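You operate a simulated robot arm through the tools that you are given. There is no shell and no other tool. Be economical: measure what you need, move in short steps, check, and stop when the job is done.

You run a simulated robot arm. Do the job below in one go: nothing can be reset, and whatever is moved stays where it is left.

JOB
Roll the lint off the charcoal jumper, fold it and shelve it.
Fine: roller back; the jumper goes on the laundry shelf's middle board. Set down upright: teal lint roller. What is to be rubbed or washed off counts as gone when no trace of it is left.

Only the result counts: the job must be done as asked and must still hold three seconds after the hand-in. Knocking over, shifting, dropping, spilling or breaking anything else fails it. Flat cloth is picked up by pressing the open fingertips on it (5 to 10 N) and closing them slowly along it; thin cloth reads only 2 to 8 mm in the jaws.

ROBOT AND FRAMES
A 6-joint arm with a two-finger parallel gripper on a trunk, on a base that drives. Base frame: it is fixed to the floor where the robot stands at the start and does not move with it; the origin is under the middle of the robot, x ahead of it, y to its left, z up; the surface under the hand at the start is at about z = 850. Lengths are in mm, angles in rad, forces in N, time in s.
With the tool pointing down near the work surface it reaches from about 460 to 860 mm from the robot's upright axis, wherever it stands. Its first joint turns from -2.007 to 2.007 rad. Places, roughly: charcoal jumper half [500, -200, 900]; middle board of the laundry shelf [600, 1000, 500]. Payload 4.2 kg.
Tool frame: the origin (TCP) lies between the finger pads and is the grasp point; the fingertips stand 23 mm ahead of it; z points along the fingers, y is the line along which they close. The gripper opens to 94 mm. The fingers are 38 mm wide and 10 mm thick; the gripper's body (54 by 96 mm) begins 39 mm behind the TCP.
Orientation is that of the tool frame in the base frame, as [roll, pitch, yaw] about the fixed x, y, z axes, in that order (R = Rz(yaw) Ry(pitch) Rx(roll)). With the fingers straight down and closing along the base's y, the tool's x points along the base's -x, its y along +y and its z along -z.

CONTROLS
- The arm moves only by the tool move_arm. Its argument "moves" is a list of rows, each a list of 7 numbers: the gripper command, from -1 (shut) to 1 (fully open), values between in proportion, then the shift along the tool's x, y, z in m, then the turn, a rotation vector about the tool's x, y, z in rad. In form: [[grip, x, y, z, wx, wy, wz], ...]. A call has 1 to 12 rows; each row is the pose to reach, as a shift and turn from the pose commanded when the call began, along the tool's axes at that moment. A row lasts 0.2 s, in which the tool goes at most 50 mm and 0.15 rad; a call with a longer step from one row to the next is refused whole, and so is a gripper value outside its range. Where a pose cannot be reached the arm comes as near as it can. A force on the tool above 40 N (or 10 N above the force at the start of the call, whichever is more), or a blocked arm, ends the call early, and 0.2 s more pass. Each finger travels about 108 mm/s and halts on what it meets, pressing with about 30 N; the grip force reading is that of the motor and also rises with nothing between the fingers. The clock runs only during rows and for 0.2 s after the last one: add rows that repeat a pose to give the fingers time. It gives the time, the measured TCP pose, the force on the tool (base axes), the opening and the grip force at its end, in the units of the frame above (readings bear some noise), with the torque about the TCP (base axes, N m) and any sound that the robot's microphone picked up.
- Cameras (640 x 400 px; columns grow to the right, rows downward): "scene" is now at [222.9, 139.5, 1239]; the picture's right is [-0.56, -0.83, 0.00], its down [-0.38, 0.25, -0.89] and it looks along [0.74, -0.49, -0.46] (base axes); focal length 214 px, centre (320, 200). "wrist" rides on the gripper at [86, 16, -74] in the tool frame; the picture's right is [-0.18, 0.98, 0.00], its down [-0.58, -0.11, -0.81] and it looks along [-0.79, -0.15, 0.59] (tool axes); focal length 243 px, centre (320, 200). There is no depth. A picture from a camera that has moved, and an enlarged one, comes with that camera's place and axes in the base frame and with its lens. The place of the scene camera against the robot may be out by one fixed shift of up to 12 mm in any direction.
- get_image(camera): a new picture of that camera. No time passes.
- slide_trunk(by): slides the trunk up (or, below 0, down) by that many mm; the arm and the scene camera ride with it, the base frame stays. It gives what a move gives, with no picture.
- steer(legs): drives the robot by 1 to 6 legs, each [ahead, turn to the left] in mm and rad, along the robot's own axes; the way and the turn of a leg run together, so that a leg with both is an arc; at most 1500 mm and 3.142 rad a leg. The arm and the cameras ride along, it lands a little off, and it stops where it bumps. It gives what a move gives.
- aim_head(pan, tilt): turns the head with the scene camera to pan (to the left, within 1.396 rad either way) and tilt (down, from -0.506 to 1.204), counted from straight ahead of the robot. It gives what a move gives.
- zoom(camera, box): a new picture of the part [left, top, right, bottom] of that camera's present view, enlarged. No time passes.
- close_job(): hands the job in; it is judged then, once.

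Work in short steps. Places have to be worked out from the pictures, the camera data and where the tool is seen: move nearer, look again, correct. Check each grasp and each placing, and mend what went wrong. You have 120 turns and 98 pictures in all, those below and enlarged ones among them. Open the gripper and draw the arm clear of the work before you hand the job in, unless the task says otherwise; then end with one line.

The tools are called after "Call:" as name(argument=value, ...) on one line, values as JSON. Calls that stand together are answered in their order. move_arm: Moves the arm, as the interface text tells. Its arguments: {"type":"object","properties":{"moves":{"type":"array"}},"required":["moves"]} The other tools are called the same way: slide_trunk (by) slides the trunk up or down; steer (legs) drives the base; aim_head (pan, tilt) turns the head that bears the scene camera; get_image (camera) takes a picture; zoom (camera, box) takes an enlarged picture of a part of a camera's view; close_job () hands the job in.

At the start:

```text
clock: 0.0
tool_pos: [535.6, -276.0, 1266.8]
ee_rot: [3.14, 0.0, -3.141]
force: [0.0, 0.0, 0.7]
torque: [0.01, -0.01, 0.0]
gripper_width: 93.8
grip_force: 0.0
trunk travel left (down, up): [-575.0, 415.0]
robot x, y, heading: [1.4, -4.3, -0.002]
head pan, tilt: [-0.588, 0.473]
```

scene: 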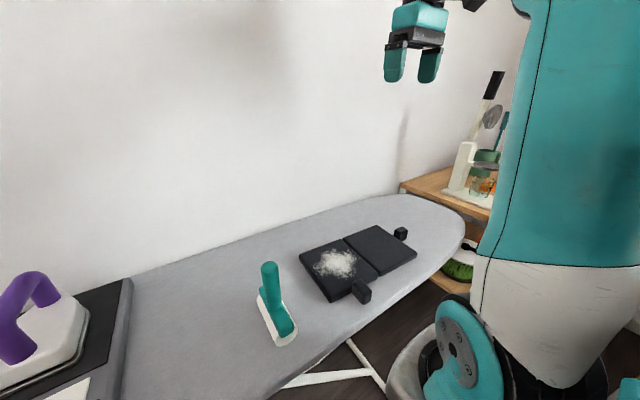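
wrist: 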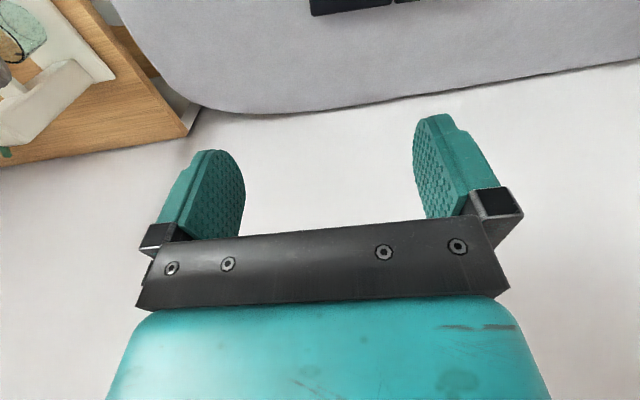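

I'll take a close look at the jumper and the roller first.

Call:
zoom(camera="scene", box=[220, 200, 460, 350])

Call:
aim_head(pan=1.0, tilt=0.6)

Call:
get_image(camera="scene")

```text
2.67 times, centred on (340, 275) of scene
camera zoom: at [222.9, 139.5, 1239.0], right [-0.56, -0.83, 0.0], down [-0.38, 0.25, -0.89], along [0.74, -0.49, -0.46], focal length 572 px, centre (267, 0)
```

zoom: 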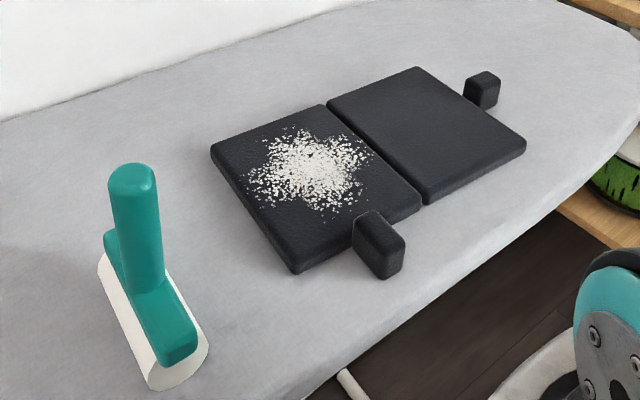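

```text
clock: 1.7
tool_pos: [536.7, -278.0, 1266.5]
ee_rot: [3.142, 0.0, -3.14]
force: [-0.5, 0.4, 0.0]
torque: [0.03, 0.0, 0.0]
gripper_width: 94.1
grip_force: 0.0
trunk travel left (down, up): [-575.0, 415.0]
robot x, y, heading: [-2.5, -2.4, 0.003]
head pan, tilt: [1.0, 0.6]
```

```text
94 pictures are left
camera scene: at [194.5, 264.6, 1227.5], right [0.84, -0.54, 0.0], down [-0.31, -0.48, -0.83], along [0.45, 0.69, -0.56], focal length 214 px, centre (320, 200)
```

scene: 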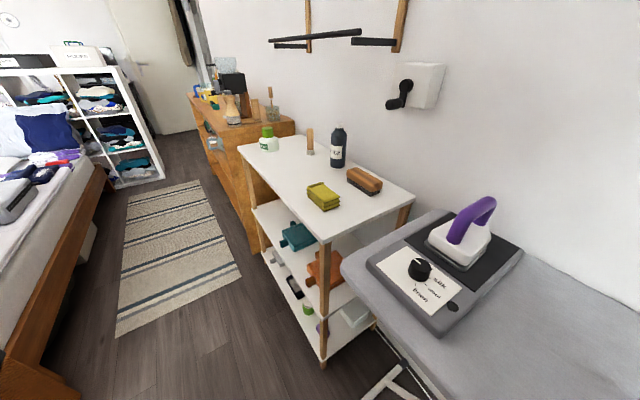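

The jumper is two hinged panels, each with a tab, and the lint is on the left one. The roller stands upright near (485, 67). I'll aim the head at the work for a better measurement.

Call:
aim_head(pan=-0.45, tilt=0.75)

Call:
get_image(camera="scene")

Call:
zoom(camera="scene", box=[240, 120, 480, 270])

```text
clock: 3.2
tool_pos: [535.2, -276.6, 1266.6]
ee_rot: [-3.141, 0.001, 3.14]
force: [0.3, 0.4, -0.4]
torque: [-0.04, 0.01, -0.03]
gripper_width: 94.1
grip_force: 0.1
trunk travel left (down, up): [-575.0, 415.0]
robot x, y, heading: [-3.2, -0.2, 0.004]
head pan, tilt: [-0.45, 0.75]
```

```text
93 pictures are left
camera scene: at [221.4, 154.3, 1214.7], right [-0.43, -0.9, 0.0], down [-0.61, 0.3, -0.73], along [0.66, -0.32, -0.68], focal length 214 px, centre (320, 200)
```

scene: 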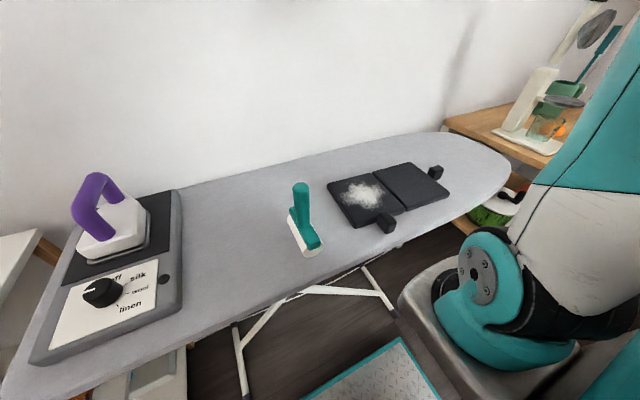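

```text
2.67 times, centred on (360, 195) of scene
camera zoom: at [221.4, 154.3, 1214.7], right [-0.43, -0.9, 0.0], down [-0.61, 0.3, -0.73], along [0.66, -0.32, -0.68], focal length 572 px, centre (213, 213)
```

zoom: 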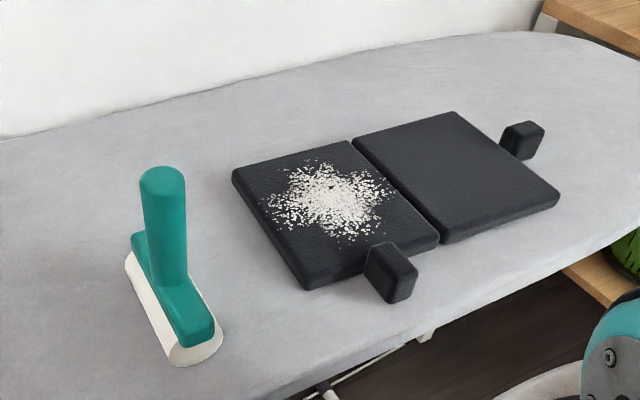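

Estimates: the roller handle is at (481, 63) with its top around z 990 and its head along x. The left panel spans x 455–600, y −47…−176. I'll move above the roller and check with both cameras.

Call:
move_arm(moves=[[1, 0.006, 0.038, 0.024, 0, 0, 0], [1, 0.012, 0.076, 0.048, 0, 0, 0], [1, 0.018, 0.114, 0.072, 0, 0, 0], [1, 0.024, 0.152, 0.096, 0, 0, 0], [1, 0.03, 0.19, 0.12, 0, 0, 0], [1, 0.036, 0.228, 0.144, 0, 0, 0], [1, 0.043, 0.266, 0.168, 0, 0, 0], [1, 0.049, 0.304, 0.192, 0, 0, 0], [1, 0.0545, 0.339, 0.216, 0, 0, 0], [1, 0.0545, 0.339, 0.216, 0, 0, 0]])

Call:
get_image(camera="wrist")

Call:
zoom(camera="scene", box=[240, 120, 480, 270])

```text
clock: 5.4
tool_pos: [481.0, 62.1, 1051.5]
ee_rot: [3.141, 0.001, 3.14]
force: [-0.8, 0.1, -0.4]
torque: [0.0, -0.01, 0.0]
gripper_width: 94.2
grip_force: 0.2
trunk travel left (down, up): [-575.0, 415.0]
robot x, y, heading: [-2.1, -0.4, 0.003]
head pan, tilt: [-0.45, 0.75]
```

```text
91 pictures are left
camera wrist: at [394.9, 78.3, 1126.1], right [0.18, 0.98, 0.0], down [0.58, -0.11, 0.81], along [0.79, -0.15, -0.59], focal length 243 px, centre (320, 200)
```

wrist: 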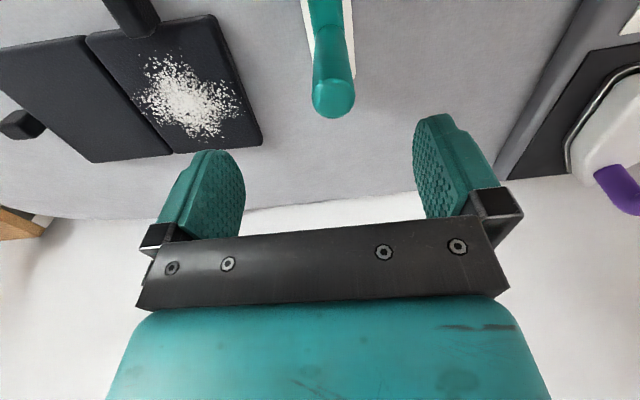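

```text
2.67 times, centred on (360, 195) of scene
camera zoom: at [221.3, 154.2, 1214.6], right [-0.44, -0.9, 0.0], down [-0.61, 0.3, -0.73], along [0.66, -0.32, -0.68], focal length 572 px, centre (213, 213)
```

zoom: 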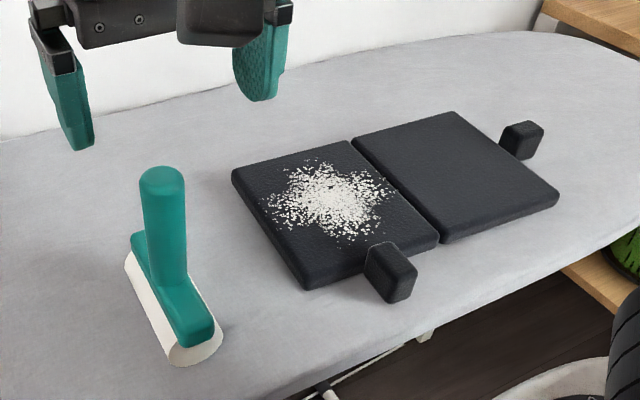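

The wrist view puts the handle at y≈70, x≈478, with its top at about 985. I'll shift 8 mm left and go down around the handle, then look again.

Call:
move_arm(moves=[[1, 0.001, 0.008, 0.0, 0, 0, 0], [1, 0.001, 0.008, 0.035, 0, 0, 0], [1, 0.001, 0.008, 0.06, 0, 0, 0], [1, 0.001, 0.008, 0.06, 0, 0, 0]])

Call:
get_image(camera="wrist")

Call:
zoom(camera="scene", box=[240, 120, 480, 270])

```text
clock: 6.4
tool_pos: [480.4, 70.4, 990.8]
ee_rot: [3.14, 0.001, -3.141]
force: [0.3, 0.1, 0.5]
torque: [0.0, 0.03, 0.01]
gripper_width: 93.9
grip_force: 0.0
trunk travel left (down, up): [-575.0, 415.0]
robot x, y, heading: [1.1, -0.4, -0.001]
head pan, tilt: [-0.45, 0.75]
```

```text
89 pictures are left
camera wrist: at [393.7, 86.3, 1066.5], right [0.18, 0.98, 0.0], down [0.58, -0.11, 0.81], along [0.79, -0.15, -0.59], focal length 243 px, centre (320, 200)
```

wrist: 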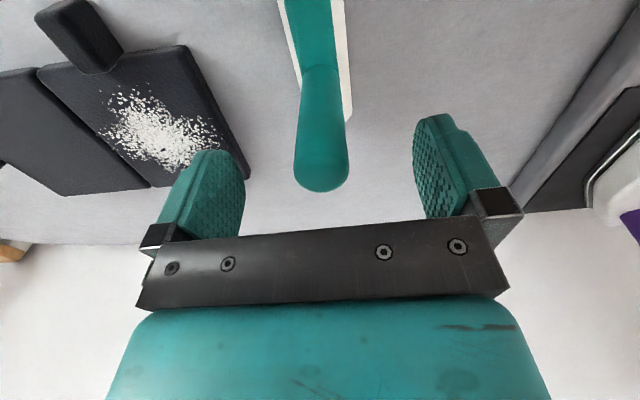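

```text
2.67 times, centred on (360, 195) of scene
camera zoom: at [221.3, 154.3, 1214.6], right [-0.44, -0.9, 0.0], down [-0.61, 0.3, -0.73], along [0.66, -0.32, -0.68], focal length 572 px, centre (213, 213)
```

zoom: 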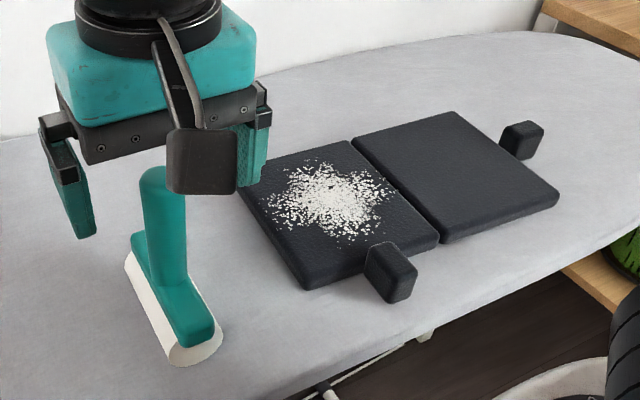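

The two wrist rays meet at (480, 70, 984), so the tool is centred on the handle. I'll go down 34 mm and close on it.

Call:
move_arm(moves=[[1, 0, 0, 0.017, 0, 0, 0], [1, 0, 0, 0.034, 0, 0, 0], [0, 0, 0, 0.034, 0, 0, 0], [-0.6, 0, 0, 0.034, 0, 0, 0], [-1, 0, 0, 0.034, 0, 0, 0], [-1, 0, 0, 0.034, 0, 0, 0]])

Call:
get_image(camera="scene")

```text
clock: 7.8
tool_pos: [479.9, 69.1, 956.2]
ee_rot: [-3.141, 0.001, 3.141]
force: [0.4, -0.7, -0.8]
torque: [-0.02, -0.03, 0.03]
gripper_width: 26.8
grip_force: 29.8
trunk travel left (down, up): [-575.0, 415.0]
robot x, y, heading: [-0.8, 2.1, 0.001]
head pan, tilt: [-0.45, 0.75]
```

```text
87 pictures are left
camera scene: at [221.4, 154.3, 1214.6], right [-0.44, -0.9, 0.0], down [-0.61, 0.3, -0.73], along [0.66, -0.32, -0.68], focal length 214 px, centre (320, 200)
```

scene: 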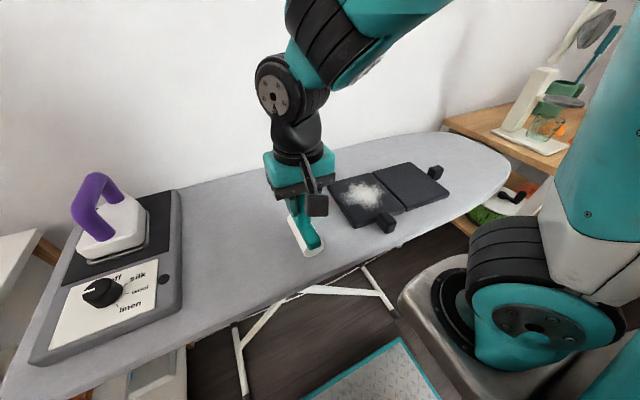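

The handle is gripped at 26.8 mm; the standing pose was (480, 69.5, 956). I'll lift it and carry it over the panel's left edge.

Call:
move_arm(moves=[[-1, 0, 0, -0.03, 0, 0, 0], [-1, 0, 0, -0.06, 0, 0, 0], [-1, -0.012, -0.035, -0.06, 0, 0, 0], [-1, -0.024, -0.07, -0.06, 0, 0, 0], [-1, -0.036, -0.1, -0.06, 0, 0, 0], [-1, -0.045, -0.13, -0.06, 0, 0, 0], [-1, -0.045, -0.13, -0.06, 0, 0, 0]])

Call:
get_image(camera="wrist")

Call:
zoom(camera="scene", box=[240, 120, 480, 270])

```text
clock: 9.4
tool_pos: [524.4, -60.3, 1017.3]
ee_rot: [-3.141, -0.001, -3.14]
force: [-0.4, 0.1, -0.7]
torque: [0.02, -0.02, 0.02]
gripper_width: 26.8
grip_force: 29.6
trunk travel left (down, up): [-575.0, 415.0]
robot x, y, heading: [2.5, -5.0, -0.001]
head pan, tilt: [-0.45, 0.75]
```

```text
86 pictures are left
camera wrist: at [438.8, -45.6, 1092.7], right [0.18, 0.98, 0.0], down [0.58, -0.11, 0.81], along [0.79, -0.15, -0.59], focal length 243 px, centre (320, 200)
```

wrist: 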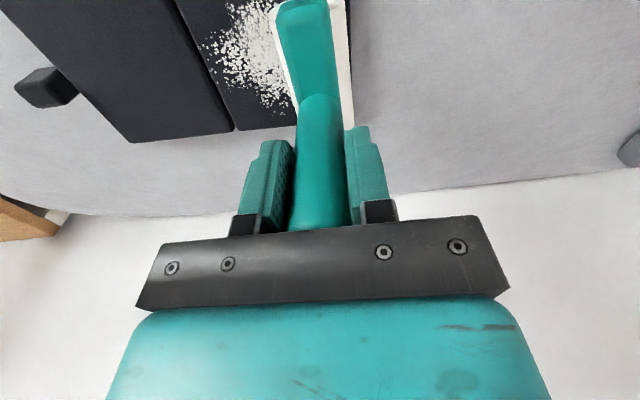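

```text
2.67 times, centred on (360, 195) of scene
camera zoom: at [221.4, 154.3, 1214.6], right [-0.44, -0.9, 0.0], down [-0.61, 0.3, -0.73], along [0.66, -0.32, -0.68], focal length 572 px, centre (213, 213)
```

zoom: 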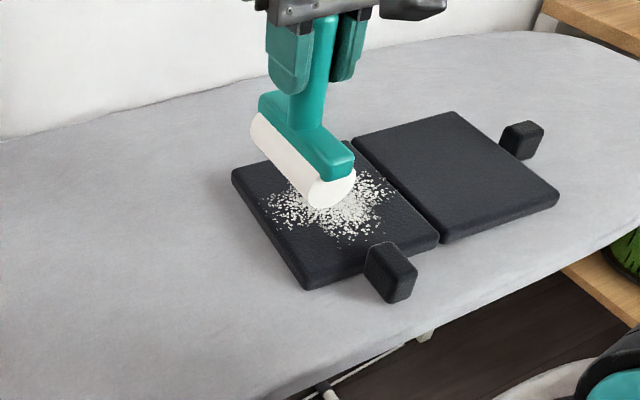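

The roller hangs straight and clear of the panel. I'll lower in small steps until contact shows.

Call:
move_arm(moves=[[-1, 0, 0, 0.02, 0, 0, 0], [-1, 0, 0, 0.03, 0, 0, 0], [-1, 0, 0, 0.033, 0, 0, 0]])

Call:
zoom(camera="scene", box=[240, 120, 480, 270])

```text
clock: 10.2
tool_pos: [525.0, -61.2, 984.6]
ee_rot: [3.141, -0.001, -3.141]
force: [0.0, -0.6, -1.0]
torque: [-0.02, 0.02, 0.0]
gripper_width: 26.8
grip_force: 29.9
trunk travel left (down, up): [-575.0, 415.0]
robot x, y, heading: [1.9, -1.8, -0.004]
head pan, tilt: [-0.45, 0.75]
```

```text
2.67 times, centred on (360, 195) of scene
camera zoom: at [221.4, 154.2, 1214.6], right [-0.44, -0.9, 0.0], down [-0.61, 0.3, -0.73], along [0.66, -0.32, -0.68], focal length 572 px, centre (213, 213)
```

zoom: 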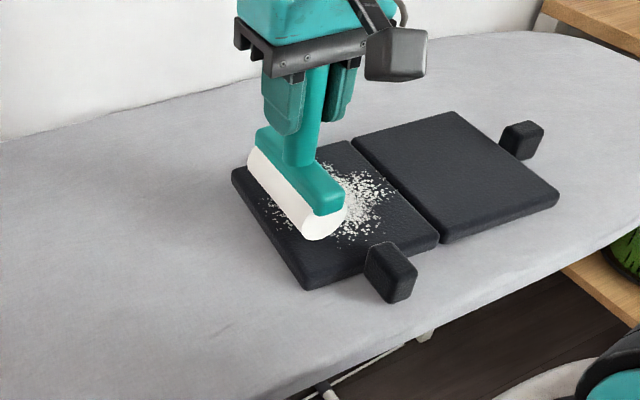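

No contact yet. I'll continue in 2 mm steps.

Call:
move_arm(moves=[[-1, 0, 0, 0.002, 0, 0, 0], [-1, 0, 0, 0.004, 0, 0, 0], [-1, 0, 0, 0.006, 0, 0, 0]])

Call:
move_arm(moves=[[-1, 0, 0, 0.001, 0, 0, 0], [-1, 0, 0, 0.002, 0, 0, 0], [-1, 0, 0, 0.003, 0, 0, 0]])

```text
clock: 11.0
tool_pos: [524.7, -60.0, 978.3]
ee_rot: [3.14, 0.002, 3.14]
force: [-0.3, -0.7, -0.9]
torque: [0.01, -0.02, 0.01]
gripper_width: 26.7
grip_force: 29.3
trunk travel left (down, up): [-575.0, 415.0]
robot x, y, heading: [1.0, 0.9, -0.0]
head pan, tilt: [-0.45, 0.75]
```

```text
clock: 11.8
tool_pos: [525.2, -59.9, 975.8]
ee_rot: [3.141, 0.002, -3.141]
force: [-1.3, 0.4, 15.6]
torque: [-0.02, 0.44, 0.02]
gripper_width: 26.9
grip_force: 30.1
trunk travel left (down, up): [-575.0, 415.0]
robot x, y, heading: [1.4, 1.5, -0.002]
head pan, tilt: [-0.45, 0.75]
```

Contact at about 976, now pressing 15.6 N. I'll roll slightly left, then right across the whole panel.

Call:
move_arm(moves=[[-1, 0, 0.012, 0, 0, 0, 0], [-1, 0, 0.018, 0, 0, 0, 0], [-1, 0, 0.0, 0, 0, 0, 0], [-1, 0, -0.02, 0, 0, 0, 0], [-1, 0, -0.04, 0, 0, 0, 0], [-1, 0, -0.06, 0, 0, 0, 0], [-1, 0, -0.08, 0, 0, 0, 0], [-1, 0, -0.1, 0, 0, 0, 0], [-1, 0, -0.112, 0, 0, 0, 0]])

Call:
zoom(camera="scene", box=[240, 120, 480, 270])

```text
clock: 13.8
tool_pos: [525.7, -171.6, 975.2]
ee_rot: [3.141, 0.001, 3.141]
force: [0.1, 4.6, 6.1]
torque: [0.36, -0.31, 0.09]
gripper_width: 26.6
grip_force: 30.4
trunk travel left (down, up): [-575.0, 415.0]
robot x, y, heading: [-2.9, 1.6, 0.003]
head pan, tilt: [-0.45, 0.75]
```

```text
2.67 times, centred on (360, 195) of scene
camera zoom: at [221.2, 154.5, 1214.6], right [-0.44, -0.9, 0.0], down [-0.61, 0.3, -0.73], along [0.66, -0.32, -0.68], focal length 572 px, centre (213, 213)
```

zoom: 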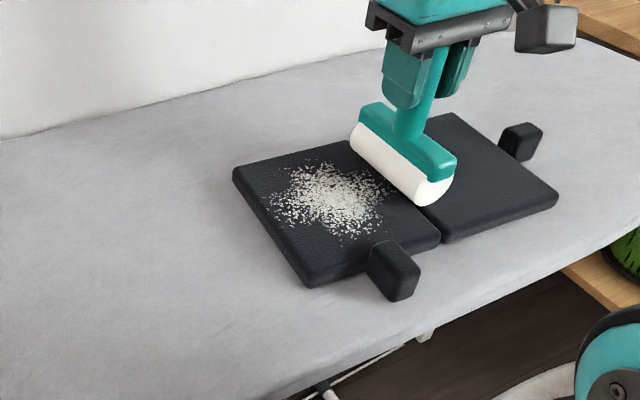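

The lint has thinned but needs more strokes. I'll press 1 mm more and go back and forth.

Call:
move_arm(moves=[[-1, 0, 0.01, 0.001, 0, 0, 0], [-1, 0, 0.035, 0.001, 0, 0, 0], [-1, 0, 0.06, 0.001, 0, 0, 0], [-1, 0, 0.085, 0.001, 0, 0, 0], [-1, 0, 0.11, 0.001, 0, 0, 0], [-1, 0, 0.128, 0.001, 0, 0, 0], [-1, 0, 0.11, 0.001, 0, 0, 0], [-1, 0, 0.085, 0.001, 0, 0, 0], [-1, 0, 0.06, 0.001, 0, 0, 0], [-1, 0, 0.035, 0.001, 0, 0, 0], [-1, 0, 0.01, 0.001, 0, 0, 0]])

Call:
zoom(camera="scene", box=[240, 120, 480, 270])

```text
clock: 16.2
tool_pos: [524.9, -162.2, 973.0]
ee_rot: [-3.141, -0.002, -3.141]
force: [-0.2, 5.6, 5.9]
torque: [0.69, -0.06, 0.02]
gripper_width: 26.4
grip_force: 29.9
trunk travel left (down, up): [-575.0, 415.0]
robot x, y, heading: [-0.4, -0.4, 0.004]
head pan, tilt: [-0.45, 0.75]
```

```text
2.67 times, centred on (360, 195) of scene
camera zoom: at [221.2, 154.6, 1214.6], right [-0.44, -0.9, 0.0], down [-0.61, 0.3, -0.73], along [0.66, -0.32, -0.68], focal length 572 px, centre (213, 213)
```

zoom: 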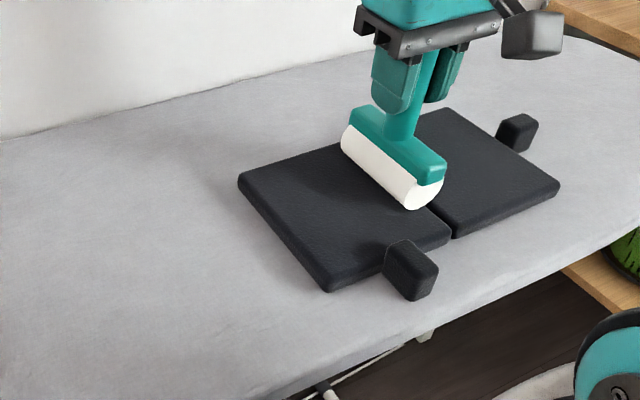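

The lint looks gone. I'll lift off and inspect the whole panel.

Call:
move_arm(moves=[[-1, 0, 0, -0.02, 0, 0, 0], [-1, 0, 0, -0.05, 0, 0, 0], [-1, 0.01, 0.045, -0.06, 0, 0, 0], [-1, 0.02, 0.09, -0.06, 0, 0, 0], [-1, 0.03, 0.135, -0.06, 0, 0, 0], [-1, 0.04, 0.18, -0.06, 0, 0, 0], [-1, 0.045, 0.225, -0.06, 0, 0, 0], [-1, 0.045, 0.2315, -0.06, 0, 0, 0], [-1, 0.045, 0.2315, -0.06, 0, 0, 0]])

Call:
zoom(camera="scene", box=[320, 130, 460, 240])

Call:
zoom(camera="scene", box=[240, 120, 480, 270])

Call:
get_image(camera="wrist")

```text
clock: 18.2
tool_pos: [479.7, 71.2, 1034.3]
ee_rot: [-3.141, 0.0, 3.142]
force: [-0.2, -0.5, -0.7]
torque: [0.01, 0.0, 0.02]
gripper_width: 26.5
grip_force: 30.1
trunk travel left (down, up): [-575.0, 415.0]
robot x, y, heading: [-2.8, 1.6, -0.003]
head pan, tilt: [-0.45, 0.75]
```

```text
3.64 times, centred on (390, 185) of scene
camera zoom: at [221.4, 154.3, 1214.6], right [-0.44, -0.9, 0.0], down [-0.61, 0.3, -0.73], along [0.66, -0.32, -0.68], focal length 780 px, centre (66, 254)
```

zoom: 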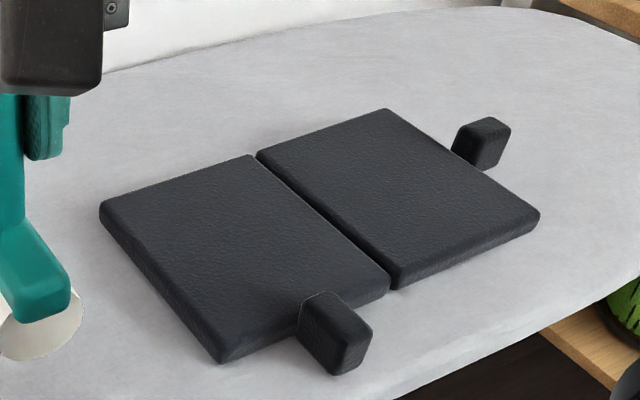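

```text
2.67 times, centred on (360, 195) of scene
camera zoom: at [221.4, 154.3, 1214.6], right [-0.44, -0.9, 0.0], down [-0.61, 0.3, -0.73], along [0.66, -0.32, -0.68], focal length 572 px, centre (213, 213)
```

zoom: 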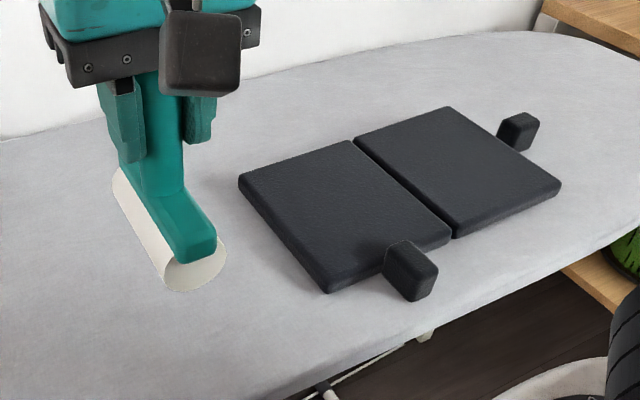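

```text
79 pictures are left
camera wrist: at [394.6, 86.0, 1109.2], right [0.18, 0.98, 0.0], down [0.58, -0.11, 0.81], along [0.79, -0.15, -0.59], focal length 243 px, centre (320, 200)
```

wrist: 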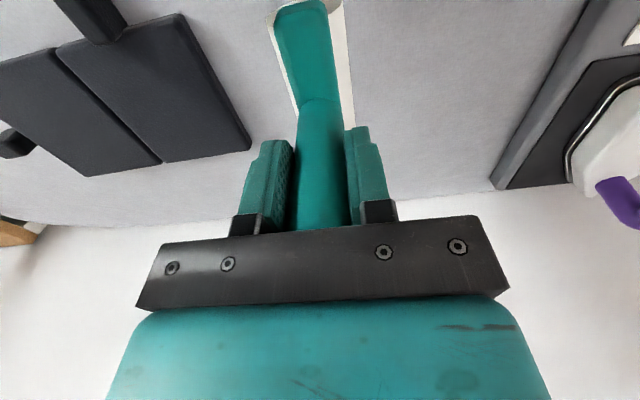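

The panel is clean. Now I'll put the roller back at (480, 69.5), lowering until contact.

Call:
move_arm(moves=[[-1, 0, -0.001, 0.03, 0, 0, 0], [-1, 0, -0.001, 0.06, 0, 0, 0], [-1, 0, -0.001, 0.07, 0, 0, 0], [-1, 0, -0.001, 0.073, 0, 0, 0], [-1, 0, -0.001, 0.075, 0, 0, 0]])

Call:
move_arm(moves=[[-1, 0, 0, 0.001, 0, 0, 0], [-1, 0, 0, 0.002, 0, 0, 0], [-1, 0, 0, 0.003, 0, 0, 0]])

```text
clock: 19.4
tool_pos: [480.6, 67.9, 958.1]
ee_rot: [3.14, 0.001, 3.141]
force: [-0.1, -0.8, -0.2]
torque: [0.0, 0.02, -0.01]
gripper_width: 26.7
grip_force: 29.7
trunk travel left (down, up): [-575.0, 415.0]
robot x, y, heading: [-4.6, -1.3, 0.0]
head pan, tilt: [-0.45, 0.75]
```

```text
clock: 20.2
tool_pos: [479.7, 67.9, 955.3]
ee_rot: [-3.141, 0.0, 3.141]
force: [1.0, -0.1, -1.1]
torque: [0.0, 0.04, -0.04]
gripper_width: 26.7
grip_force: 30.6
trunk travel left (down, up): [-575.0, 415.0]
robot x, y, heading: [-1.1, 2.9, 0.006]
head pan, tilt: [-0.45, 0.75]
```

Call:
move_arm(moves=[[-1, 0, 0, 0.001, 0, 0, 0], [-1, 0, 0, 0.002, 0, 0, 0]])

```text
clock: 20.8
tool_pos: [481.0, 67.6, 953.8]
ee_rot: [-3.141, 0.0, -3.141]
force: [-0.6, -0.5, -1.5]
torque: [0.01, -0.01, -0.02]
gripper_width: 26.5
grip_force: 29.8
trunk travel left (down, up): [-575.0, 415.0]
robot x, y, heading: [-0.2, 1.3, 0.003]
head pan, tilt: [-0.45, 0.75]
```

No force yet, so I'll continue down a little.

Call:
move_arm(moves=[[-1, 0, 0, 0.001, 0, 0, 0], [-1, 0, 0, 0.002, 0, 0, 0]])

Call:
zoom(camera="scene", box=[260, 150, 360, 270])

```text
clock: 21.4
tool_pos: [479.8, 68.2, 952.5]
ee_rot: [3.14, 0.002, 3.142]
force: [-1.5, -0.6, 17.7]
torque: [-0.07, 0.11, -0.02]
gripper_width: 26.7
grip_force: 29.9
trunk travel left (down, up): [-575.0, 415.0]
robot x, y, heading: [-0.2, -3.1, -0.009]
head pan, tilt: [-0.45, 0.75]
```

```text
3.33 times, centred on (310, 210) of scene
camera zoom: at [220.9, 154.2, 1215.1], right [-0.44, -0.9, 0.0], down [-0.61, 0.3, -0.73], along [0.66, -0.32, -0.68], focal length 715 px, centre (353, 167)
```

zoom: 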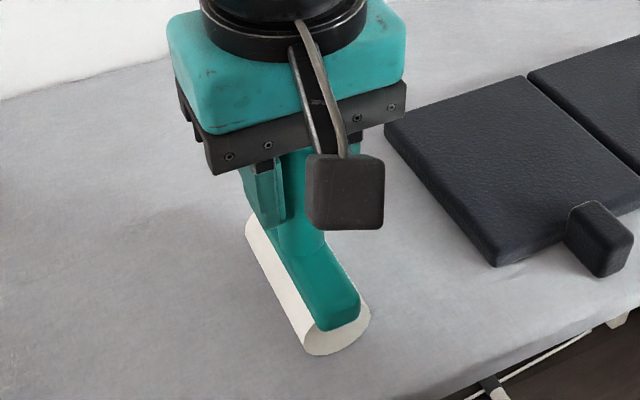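

It stands on the board with 17.7 N. I'll relieve 1 mm, open, and draw straight up.

Call:
move_arm(moves=[[-1, 0, 0, -0.001, 0, 0, 0], [-0.2, 0, 0, -0.001, 0, 0, 0], [0.5, 0, 0, -0.001, 0, 0, 0], [1, 0, 0, -0.001, 0, 0, 0], [1, 0, 0, -0.001, 0, 0, 0], [1, 0, 0, -0.03, 0, 0, 0], [1, 0, 0, -0.07, 0, 0, 0], [1, 0, 0, -0.11, 0, 0, 0]])

Call:
zoom(camera="scene", box=[240, 120, 480, 270])

Call:
get_image(camera="wrist")

```text
clock: 23.2
tool_pos: [480.2, 68.1, 1061.3]
ee_rot: [3.139, 0.0, -3.139]
force: [1.0, -0.8, -0.2]
torque: [0.0, 0.0, 0.01]
gripper_width: 94.1
grip_force: 0.1
trunk travel left (down, up): [-575.0, 415.0]
robot x, y, heading: [-1.4, 0.6, 0.001]
head pan, tilt: [-0.45, 0.75]
```

```text
2.67 times, centred on (360, 195) of scene
camera zoom: at [221.5, 154.3, 1214.6], right [-0.44, -0.9, 0.0], down [-0.61, 0.3, -0.73], along [0.66, -0.32, -0.68], focal length 572 px, centre (213, 213)
```

zoom: 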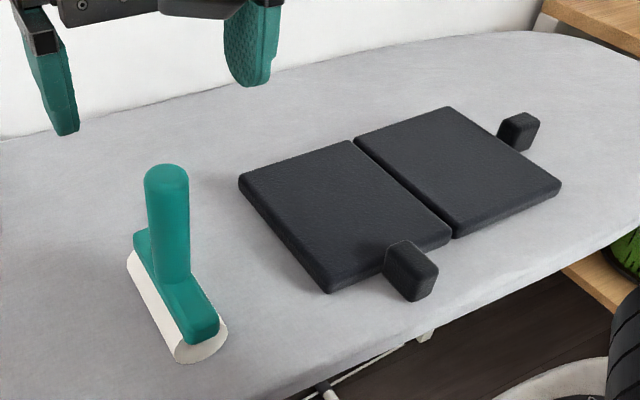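

```text
76 pictures are left
camera wrist: at [394.9, 84.3, 1137.0], right [0.18, 0.98, 0.0], down [0.58, -0.11, 0.81], along [0.79, -0.15, -0.59], focal length 243 px, centre (320, 200)
```

wrist: 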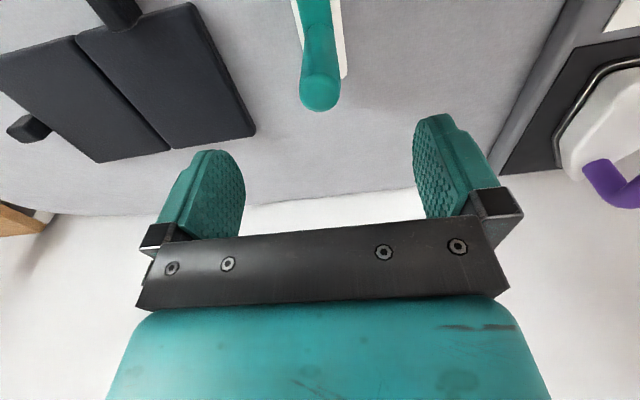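

The roller is back and standing upright. I'll go above the right tab at about (524, −336) with the gripper turned −90°, closing along x with the camera on the outer side.

Call:
move_arm(moves=[[1, -0.004, -0.037, 0.0, 0, 0, -0.143], [1, -0.008, -0.074, 0.0, 0, 0, -0.286], [1, -0.012, -0.111, 0.0, 0, 0, -0.429], [1, -0.016, -0.148, 0.0, 0, 0, -0.572], [1, -0.02, -0.185, 0.0, 0, 0, -0.715], [1, -0.024, -0.222, 0.0, 0, 0, -0.858], [1, -0.028, -0.259, 0.01, 0, 0, -1.0], [1, -0.032, -0.296, 0.02, 0, 0, -1.143], [1, -0.036, -0.333, 0.03, 0, 0, -1.286], [1, -0.04, -0.37, 0.04, 0, 0, -1.429], [1, -0.044, -0.404, 0.051, 0, 0, -1.571], [1, -0.044, -0.404, 0.051, 0, 0, -1.571]])

Call:
get_image(camera="wrist")

Call:
zoom(camera="scene", box=[340, 120, 500, 220])

```text
clock: 25.8
tool_pos: [525.2, -335.6, 1010.4]
ee_rot: [-3.141, 0.0, -1.571]
force: [0.0, -0.7, 0.1]
torque: [-0.03, -0.03, 0.0]
gripper_width: 94.0
grip_force: 0.1
trunk travel left (down, up): [-575.0, 415.0]
robot x, y, heading: [1.0, 0.5, -0.0]
head pan, tilt: [-0.45, 0.75]
```

```text
75 pictures are left
camera wrist: at [509.3, -422.6, 1086.1], right [-0.98, 0.18, 0.0], down [0.11, 0.58, 0.81], along [0.15, 0.79, -0.59], focal length 243 px, centre (320, 200)
```

wrist: 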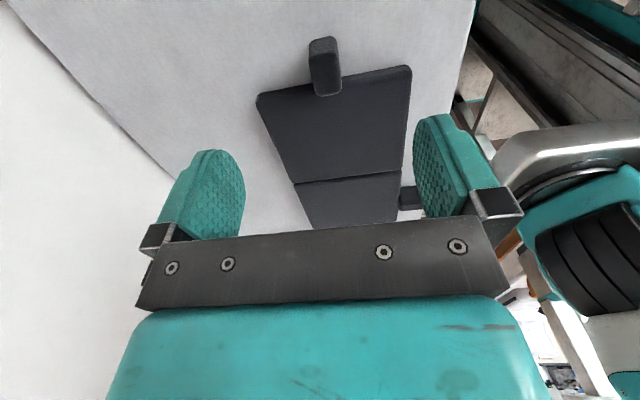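

```text
4.00 times, centred on (420, 170) of scene
camera zoom: at [221.3, 154.3, 1214.6], right [-0.44, -0.9, 0.0], down [-0.61, 0.3, -0.73], along [0.66, -0.32, -0.68], focal length 858 px, centre (-80, 320)
```

zoom: 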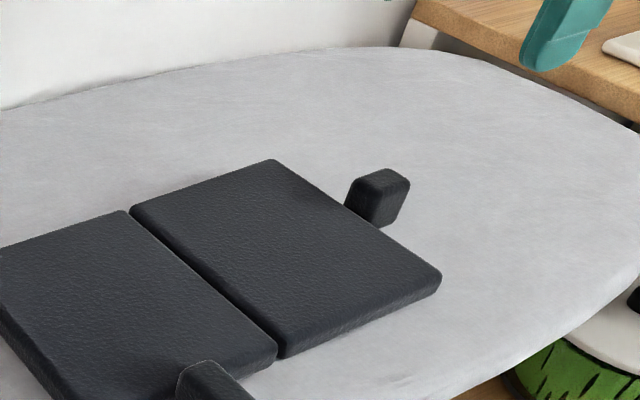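

In the wrist view the right tab spans y −308…−340 at x≈522, z 850–880. The panel edge is at y≈−308 and the hinge at y≈−175. I'll descend around the tab's outer part.

Call:
move_arm(moves=[[1, -0.0026, 0.003, 0.04, 0, 0, 0], [1, -0.0026, 0.003, 0.08, 0, 0, 0], [1, -0.0026, 0.003, 0.105, 0, 0, 0], [1, -0.0026, 0.003, 0.105, 0, 0, 0]])

Call:
get_image(camera="wrist")

Call:
zoom(camera="scene", box=[340, 120, 500, 220])

```text
clock: 26.8
tool_pos: [521.0, -333.1, 904.5]
ee_rot: [3.141, 0.002, -1.572]
force: [0.6, -0.9, 0.6]
torque: [-0.01, 0.04, 0.0]
gripper_width: 94.0
grip_force: 0.1
trunk travel left (down, up): [-575.0, 415.0]
robot x, y, heading: [2.0, 1.4, -0.0]
head pan, tilt: [-0.45, 0.75]
```

```text
73 pictures are left
camera wrist: at [505.2, -419.6, 980.2], right [-0.98, 0.18, 0.0], down [0.11, 0.58, 0.81], along [0.15, 0.79, -0.59], focal length 243 px, centre (320, 200)
```

wrist: 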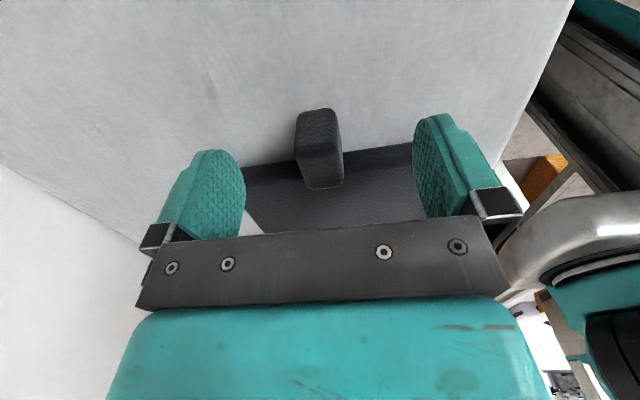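

```text
4.00 times, centred on (420, 170) of scene
camera zoom: at [221.3, 154.2, 1214.7], right [-0.44, -0.9, 0.0], down [-0.61, 0.3, -0.73], along [0.66, -0.32, -0.68], focal length 858 px, centre (-80, 320)
```

zoom: 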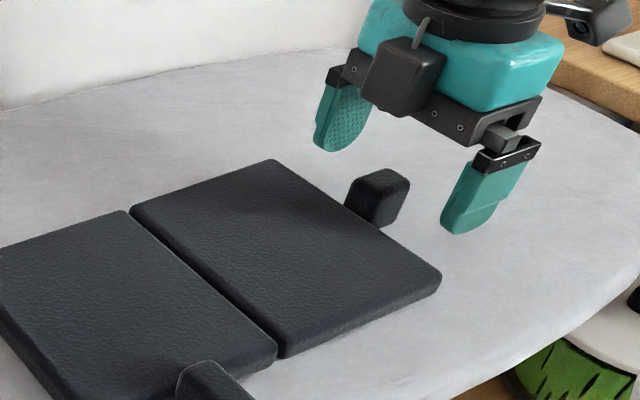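

The tab is centred between the fingers, with its outer end at y≈−337. I'll descend 27 mm more and close.

Call:
move_arm(moves=[[1, -0.002, 0, 0.015, 0, 0, 0], [1, -0.002, 0, 0.027, 0, 0, 0], [0, -0.002, 0, 0.027, 0, 0, 0], [-0.6, -0.002, 0, 0.027, 0, 0, 0], [-1, -0.002, 0, 0.027, 0, 0, 0], [-1, -0.002, 0, 0.027, 0, 0, 0]])

Call:
get_image(camera="wrist")

Call:
zoom(camera="scene", box=[340, 120, 500, 220])

```text
clock: 28.2
tool_pos: [520.2, -331.3, 877.4]
ee_rot: [-3.141, 0.0, -1.572]
force: [-0.2, 0.1, -0.4]
torque: [-0.2, 0.0, 0.23]
gripper_width: 23.5
grip_force: 30.1
trunk travel left (down, up): [-575.0, 415.0]
robot x, y, heading: [0.4, 0.7, 0.0]
head pan, tilt: [-0.45, 0.75]
```

```text
71 pictures are left
camera wrist: at [505.2, -417.8, 953.3], right [-0.98, 0.18, 0.0], down [0.11, 0.58, 0.81], along [0.15, 0.79, -0.59], focal length 243 px, centre (320, 200)
```

wrist: 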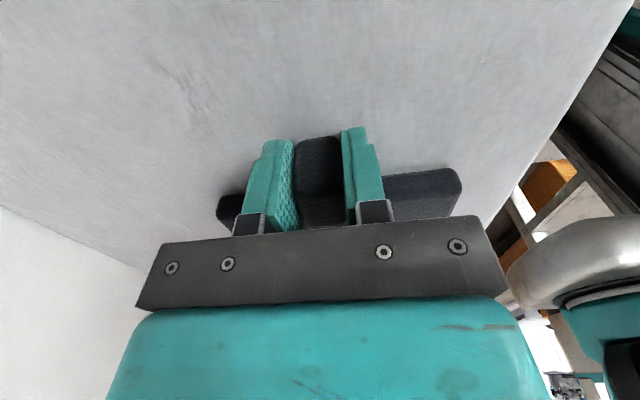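

```text
4.00 times, centred on (420, 170) of scene
camera zoom: at [221.4, 154.2, 1214.6], right [-0.44, -0.9, 0.0], down [-0.61, 0.3, -0.73], along [0.66, -0.32, -0.68], focal length 858 px, centre (-80, 320)
```

zoom: 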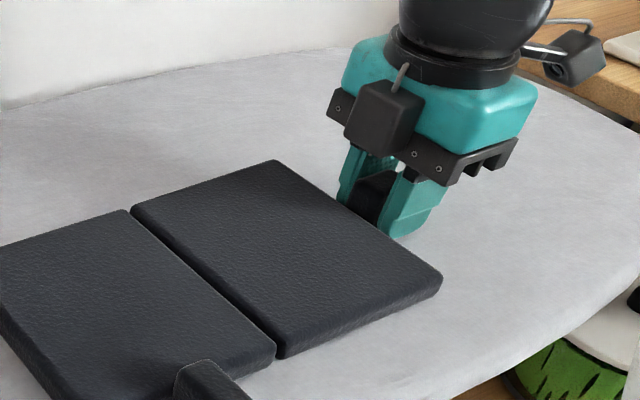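

The tab is held at 23.5 mm. I'll start the swing about the hinge line (y≈−175, z≈870), first 20° with the fingers kept pointing down.

Call:
move_arm(moves=[[-1, 0.0, 0, -0.013, 0, 0, 0], [-1, -0.002, 0, -0.026, 0, 0, 0], [-1, -0.005, 0, -0.0385, 0, 0, 0], [-1, -0.009, 0, -0.051, 0, 0, 0]])

Call:
zoom(camera="scene", box=[320, 90, 500, 220])

```text
clock: 29.2
tool_pos: [521.0, -322.5, 929.6]
ee_rot: [3.141, 0.0, -1.572]
force: [0.5, -0.2, -2.9]
torque: [-0.48, 0.01, 0.01]
gripper_width: 23.7
grip_force: 30.3
trunk travel left (down, up): [-575.0, 415.0]
robot x, y, heading: [-2.7, -0.5, 0.003]
head pan, tilt: [-0.45, 0.75]
```

```text
3.08 times, centred on (410, 155) of scene
camera zoom: at [221.5, 154.1, 1214.6], right [-0.44, -0.9, 0.0], down [-0.61, 0.3, -0.73], along [0.66, -0.32, -0.68], focal length 660 px, centre (43, 338)
```

zoom: 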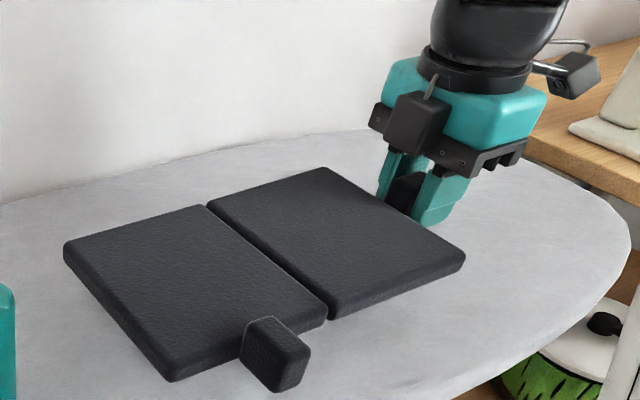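

The panel is swinging with low force. I'll continue to about 60°.

Call:
move_arm(moves=[[-1, -0.005, 0, -0.012, 0, 0, 0], [-1, -0.011, 0, -0.0235, 0, 0, 0], [-1, -0.018, 0, -0.0345, 0, 0, 0], [-1, -0.026, 0, -0.045, 0, 0, 0], [-1, -0.035, 0, -0.0545, 0, 0, 0], [-1, -0.044, 0, -0.063, 0, 0, 0], [-1, -0.0545, 0, -0.071, 0, 0, 0], [-1, -0.0655, 0, -0.078, 0, 0, 0]])

Call:
zoom(camera="scene", box=[300, 60, 480, 220])

Call:
get_image(camera="wrist")

```text
clock: 31.0
tool_pos: [521.6, -256.2, 1008.0]
ee_rot: [-3.141, 0.001, -1.57]
force: [0.5, -1.2, -2.1]
torque: [-0.48, -0.03, 0.0]
gripper_width: 23.8
grip_force: 29.9
trunk travel left (down, up): [-575.0, 415.0]
robot x, y, heading: [-0.3, -0.7, 0.0]
head pan, tilt: [-0.45, 0.75]
```

```text
2.50 times, centred on (390, 140) of scene
camera zoom: at [221.5, 154.1, 1214.6], right [-0.44, -0.9, 0.0], down [-0.61, 0.3, -0.73], along [0.66, -0.32, -0.68], focal length 536 px, centre (145, 350)
```

zoom: 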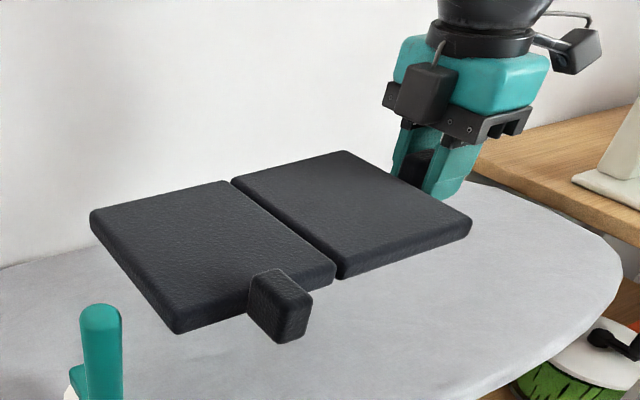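

```text
67 pictures are left
camera wrist: at [505.6, -343.0, 1082.8], right [-0.98, 0.18, 0.0], down [0.11, 0.58, 0.81], along [0.15, 0.79, -0.59], focal length 243 px, centre (320, 200)
```

wrist: 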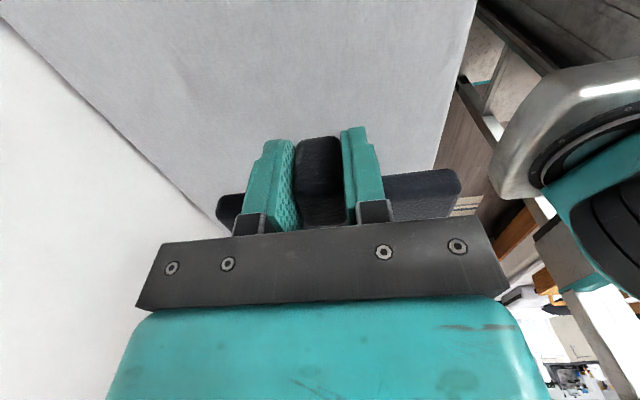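

The whole jumper came up flat: the hinge only bends one way, and the pads held the tab without pivoting. So the tool has to rotate with the panel. I need wrist room away from the roller, so I'll carry the jumper 200 mm to the right and set it flat there first.

Call:
move_arm(moves=[[-1, 0.03, 0, 0, 0, 0, 0], [-1, 0.07, 0, 0, 0, 0, 0], [-1, 0.11, 0, 0, 0, 0, 0], [-1, 0.15, 0, 0, 0, 0, 0], [-1, 0.19, 0, 0, 0, 0, 0], [-1, 0.204, 0, 0.01, 0, 0, 0], [-1, 0.204, 0, 0.04, 0, 0, 0], [-1, 0.204, 0, 0.07, 0, 0, 0], [-1, 0.204, 0, 0.1, 0, 0, 0], [-1, 0.204, 0, 0.12, 0, 0, 0]])

Call:
aim_head(pan=-0.7, tilt=0.65)

Call:
get_image(camera="scene")

```text
clock: 33.2
tool_pos: [520.2, -460.0, 887.4]
ee_rot: [3.141, -0.001, -1.57]
force: [0.2, -0.1, -1.7]
torque: [-0.48, -0.02, 0.01]
gripper_width: 23.5
grip_force: 30.1
trunk travel left (down, up): [-575.0, 415.0]
robot x, y, heading: [1.4, 4.2, 0.001]
head pan, tilt: [-0.45, 0.75]
```

```text
clock: 34.0
tool_pos: [520.3, -459.8, 889.0]
ee_rot: [3.141, 0.0, -1.57]
force: [-0.3, 0.0, -3.6]
torque: [-0.48, -0.02, -0.01]
gripper_width: 23.8
grip_force: 30.6
trunk travel left (down, up): [-575.0, 415.0]
robot x, y, heading: [0.9, -2.1, 0.0]
head pan, tilt: [-0.7, 0.649]
```

```text
66 pictures are left
camera scene: at [213.3, 134.4, 1223.2], right [-0.64, -0.77, 0.0], down [-0.46, 0.39, -0.8], along [0.61, -0.51, -0.6], focal length 214 px, centre (320, 200)
```

scene: 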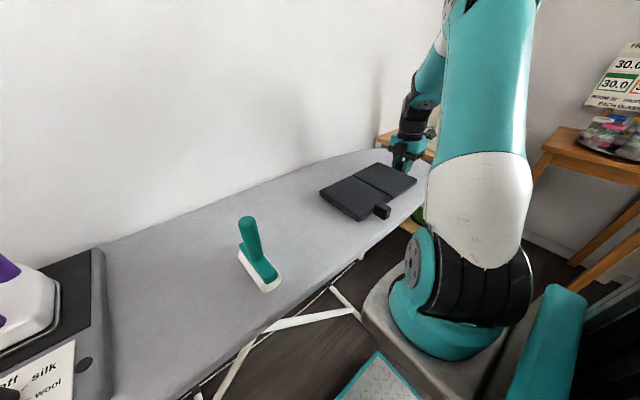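

The jumper is clear of the roller and 10 mm above the board. I'll lower it to the surface, then rotate tool and panel together about the hinge to 32° and check.

Call:
move_arm(moves=[[-1, 0, 0, 0.005, 0, 0, 0], [-1, 0, 0, 0.008, 0, 0, 0], [-1, 0, 0, 0.0095, 0, 0, 0]])

Call:
move_arm(moves=[[-1, -0.0026, 0, -0.0217, 0, 0.14, 0], [-1, -0.0081, 0, -0.0428, 0, 0.28, 0], [-1, -0.0166, 0, -0.063, 0, 0.42, 0], [-1, -0.0278, 0, -0.0817, 0, 0.56, 0]])

Call:
zoom(camera="scene", box=[290, 90, 460, 250])

```text
clock: 34.8
tool_pos: [521.6, -460.3, 879.1]
ee_rot: [3.141, 0.0, -1.572]
force: [1.9, -2.0, 1.9]
torque: [0.38, 0.19, -0.06]
gripper_width: 23.3
grip_force: 29.8
trunk travel left (down, up): [-575.0, 415.0]
robot x, y, heading: [-0.5, -1.6, -0.004]
head pan, tilt: [-0.7, 0.649]
```

```text
clock: 35.8
tool_pos: [522.0, -431.3, 959.0]
ee_rot: [3.14, -0.561, -1.569]
force: [-0.6, 2.4, 1.2]
torque: [0.5, -0.23, 0.39]
gripper_width: 23.5
grip_force: 29.5
trunk travel left (down, up): [-575.0, 415.0]
robot x, y, heading: [0.6, 0.8, -0.002]
head pan, tilt: [-0.7, 0.649]
```

```text
2.50 times, centred on (375, 170) of scene
camera zoom: at [213.0, 134.4, 1223.2], right [-0.64, -0.76, 0.0], down [-0.46, 0.39, -0.8], along [0.61, -0.51, -0.6], focal length 536 px, centre (182, 275)
```

zoom: 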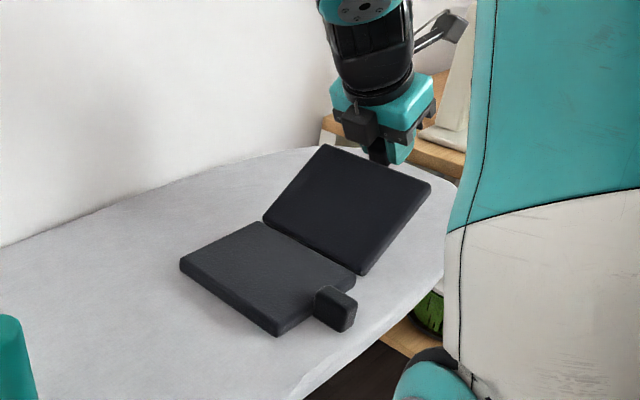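

The hinge folds well. The same screw motion holds in the tool frame, so I'll repeat it for another 0.70 rad.

Call:
move_arm(moves=[[-1, -0.0026, 0, -0.0217, 0, 0.14, 0], [-1, -0.0081, 0, -0.0428, 0, 0.28, 0], [-1, -0.0166, 0, -0.063, 0, 0.42, 0], [-1, -0.0278, 0, -0.0817, 0, 0.56, 0], [-1, -0.0415, 0, -0.0987, 0, 0.7, 0]])

Call:
get_image(camera="scene")

```text
clock: 37.0
tool_pos: [522.3, -345.0, 1022.2]
ee_rot: [-3.14, -1.264, -1.574]
force: [-0.2, 1.5, 11.6]
torque: [0.7, 0.19, -0.1]
gripper_width: 23.8
grip_force: 29.4
trunk travel left (down, up): [-575.0, 415.0]
robot x, y, heading: [-1.2, 0.7, 0.001]
head pan, tilt: [-0.7, 0.649]
```

```text
64 pictures are left
camera scene: at [212.9, 134.6, 1223.4], right [-0.64, -0.76, 0.0], down [-0.46, 0.39, -0.8], along [0.61, -0.51, -0.6], focal length 214 px, centre (320, 200)
```

scene: 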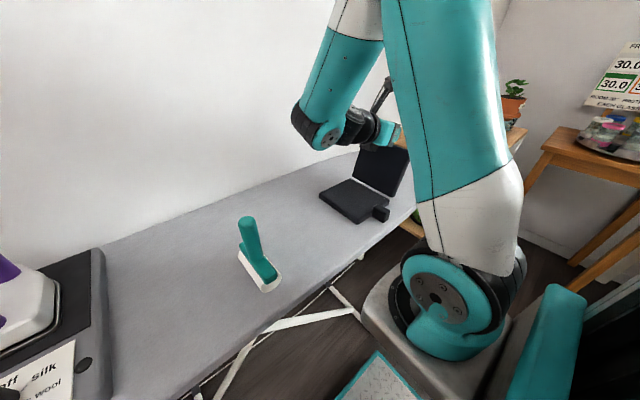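

At 72° all is well, pressing down slightly (11 N), so I'll ease up 2 mm while continuing past vertical.

Call:
move_arm(moves=[[-1, -0.0006, 0, -0.0217, 0, 0.14, 0], [-1, -0.0061, 0, -0.0428, 0, 0.28, 0], [-1, -0.0146, 0, -0.063, 0, 0.42, 0], [-1, -0.0258, 0, -0.0817, 0, 0.56, 0]])

Call:
get_image(camera="scene")

```text
clock: 37.5
tool_pos: [521.0, -323.9, 1026.7]
ee_rot: [-3.07, -1.443, -1.627]
force: [1.9, 4.2, 12.5]
torque: [0.74, 0.83, -0.27]
gripper_width: 23.5
grip_force: 29.8
out of reach, approached as far as the arm can: row 2
trunk travel left (down, up): [-575.0, 415.0]
robot x, y, heading: [1.7, -2.1, -0.002]
head pan, tilt: [-0.7, 0.649]
stopped in row 2: the force on the tool passed its limit at 51 N (the readings are from after the stop); the commanded pose is now the measured one
```

```text
63 pictures are left
camera scene: at [213.0, 135.1, 1223.2], right [-0.64, -0.77, 0.0], down [-0.46, 0.39, -0.8], along [0.61, -0.51, -0.6], focal length 214 px, centre (320, 200)
```

scene: 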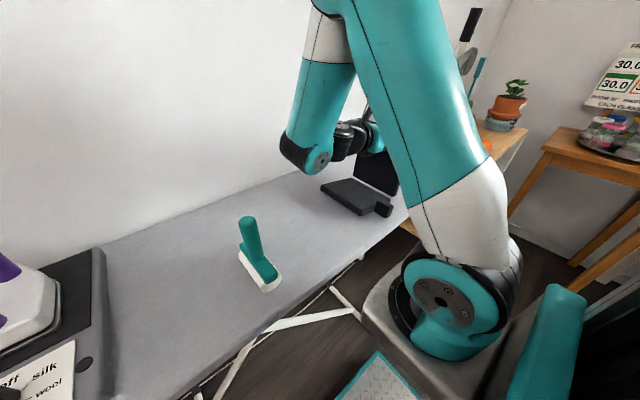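

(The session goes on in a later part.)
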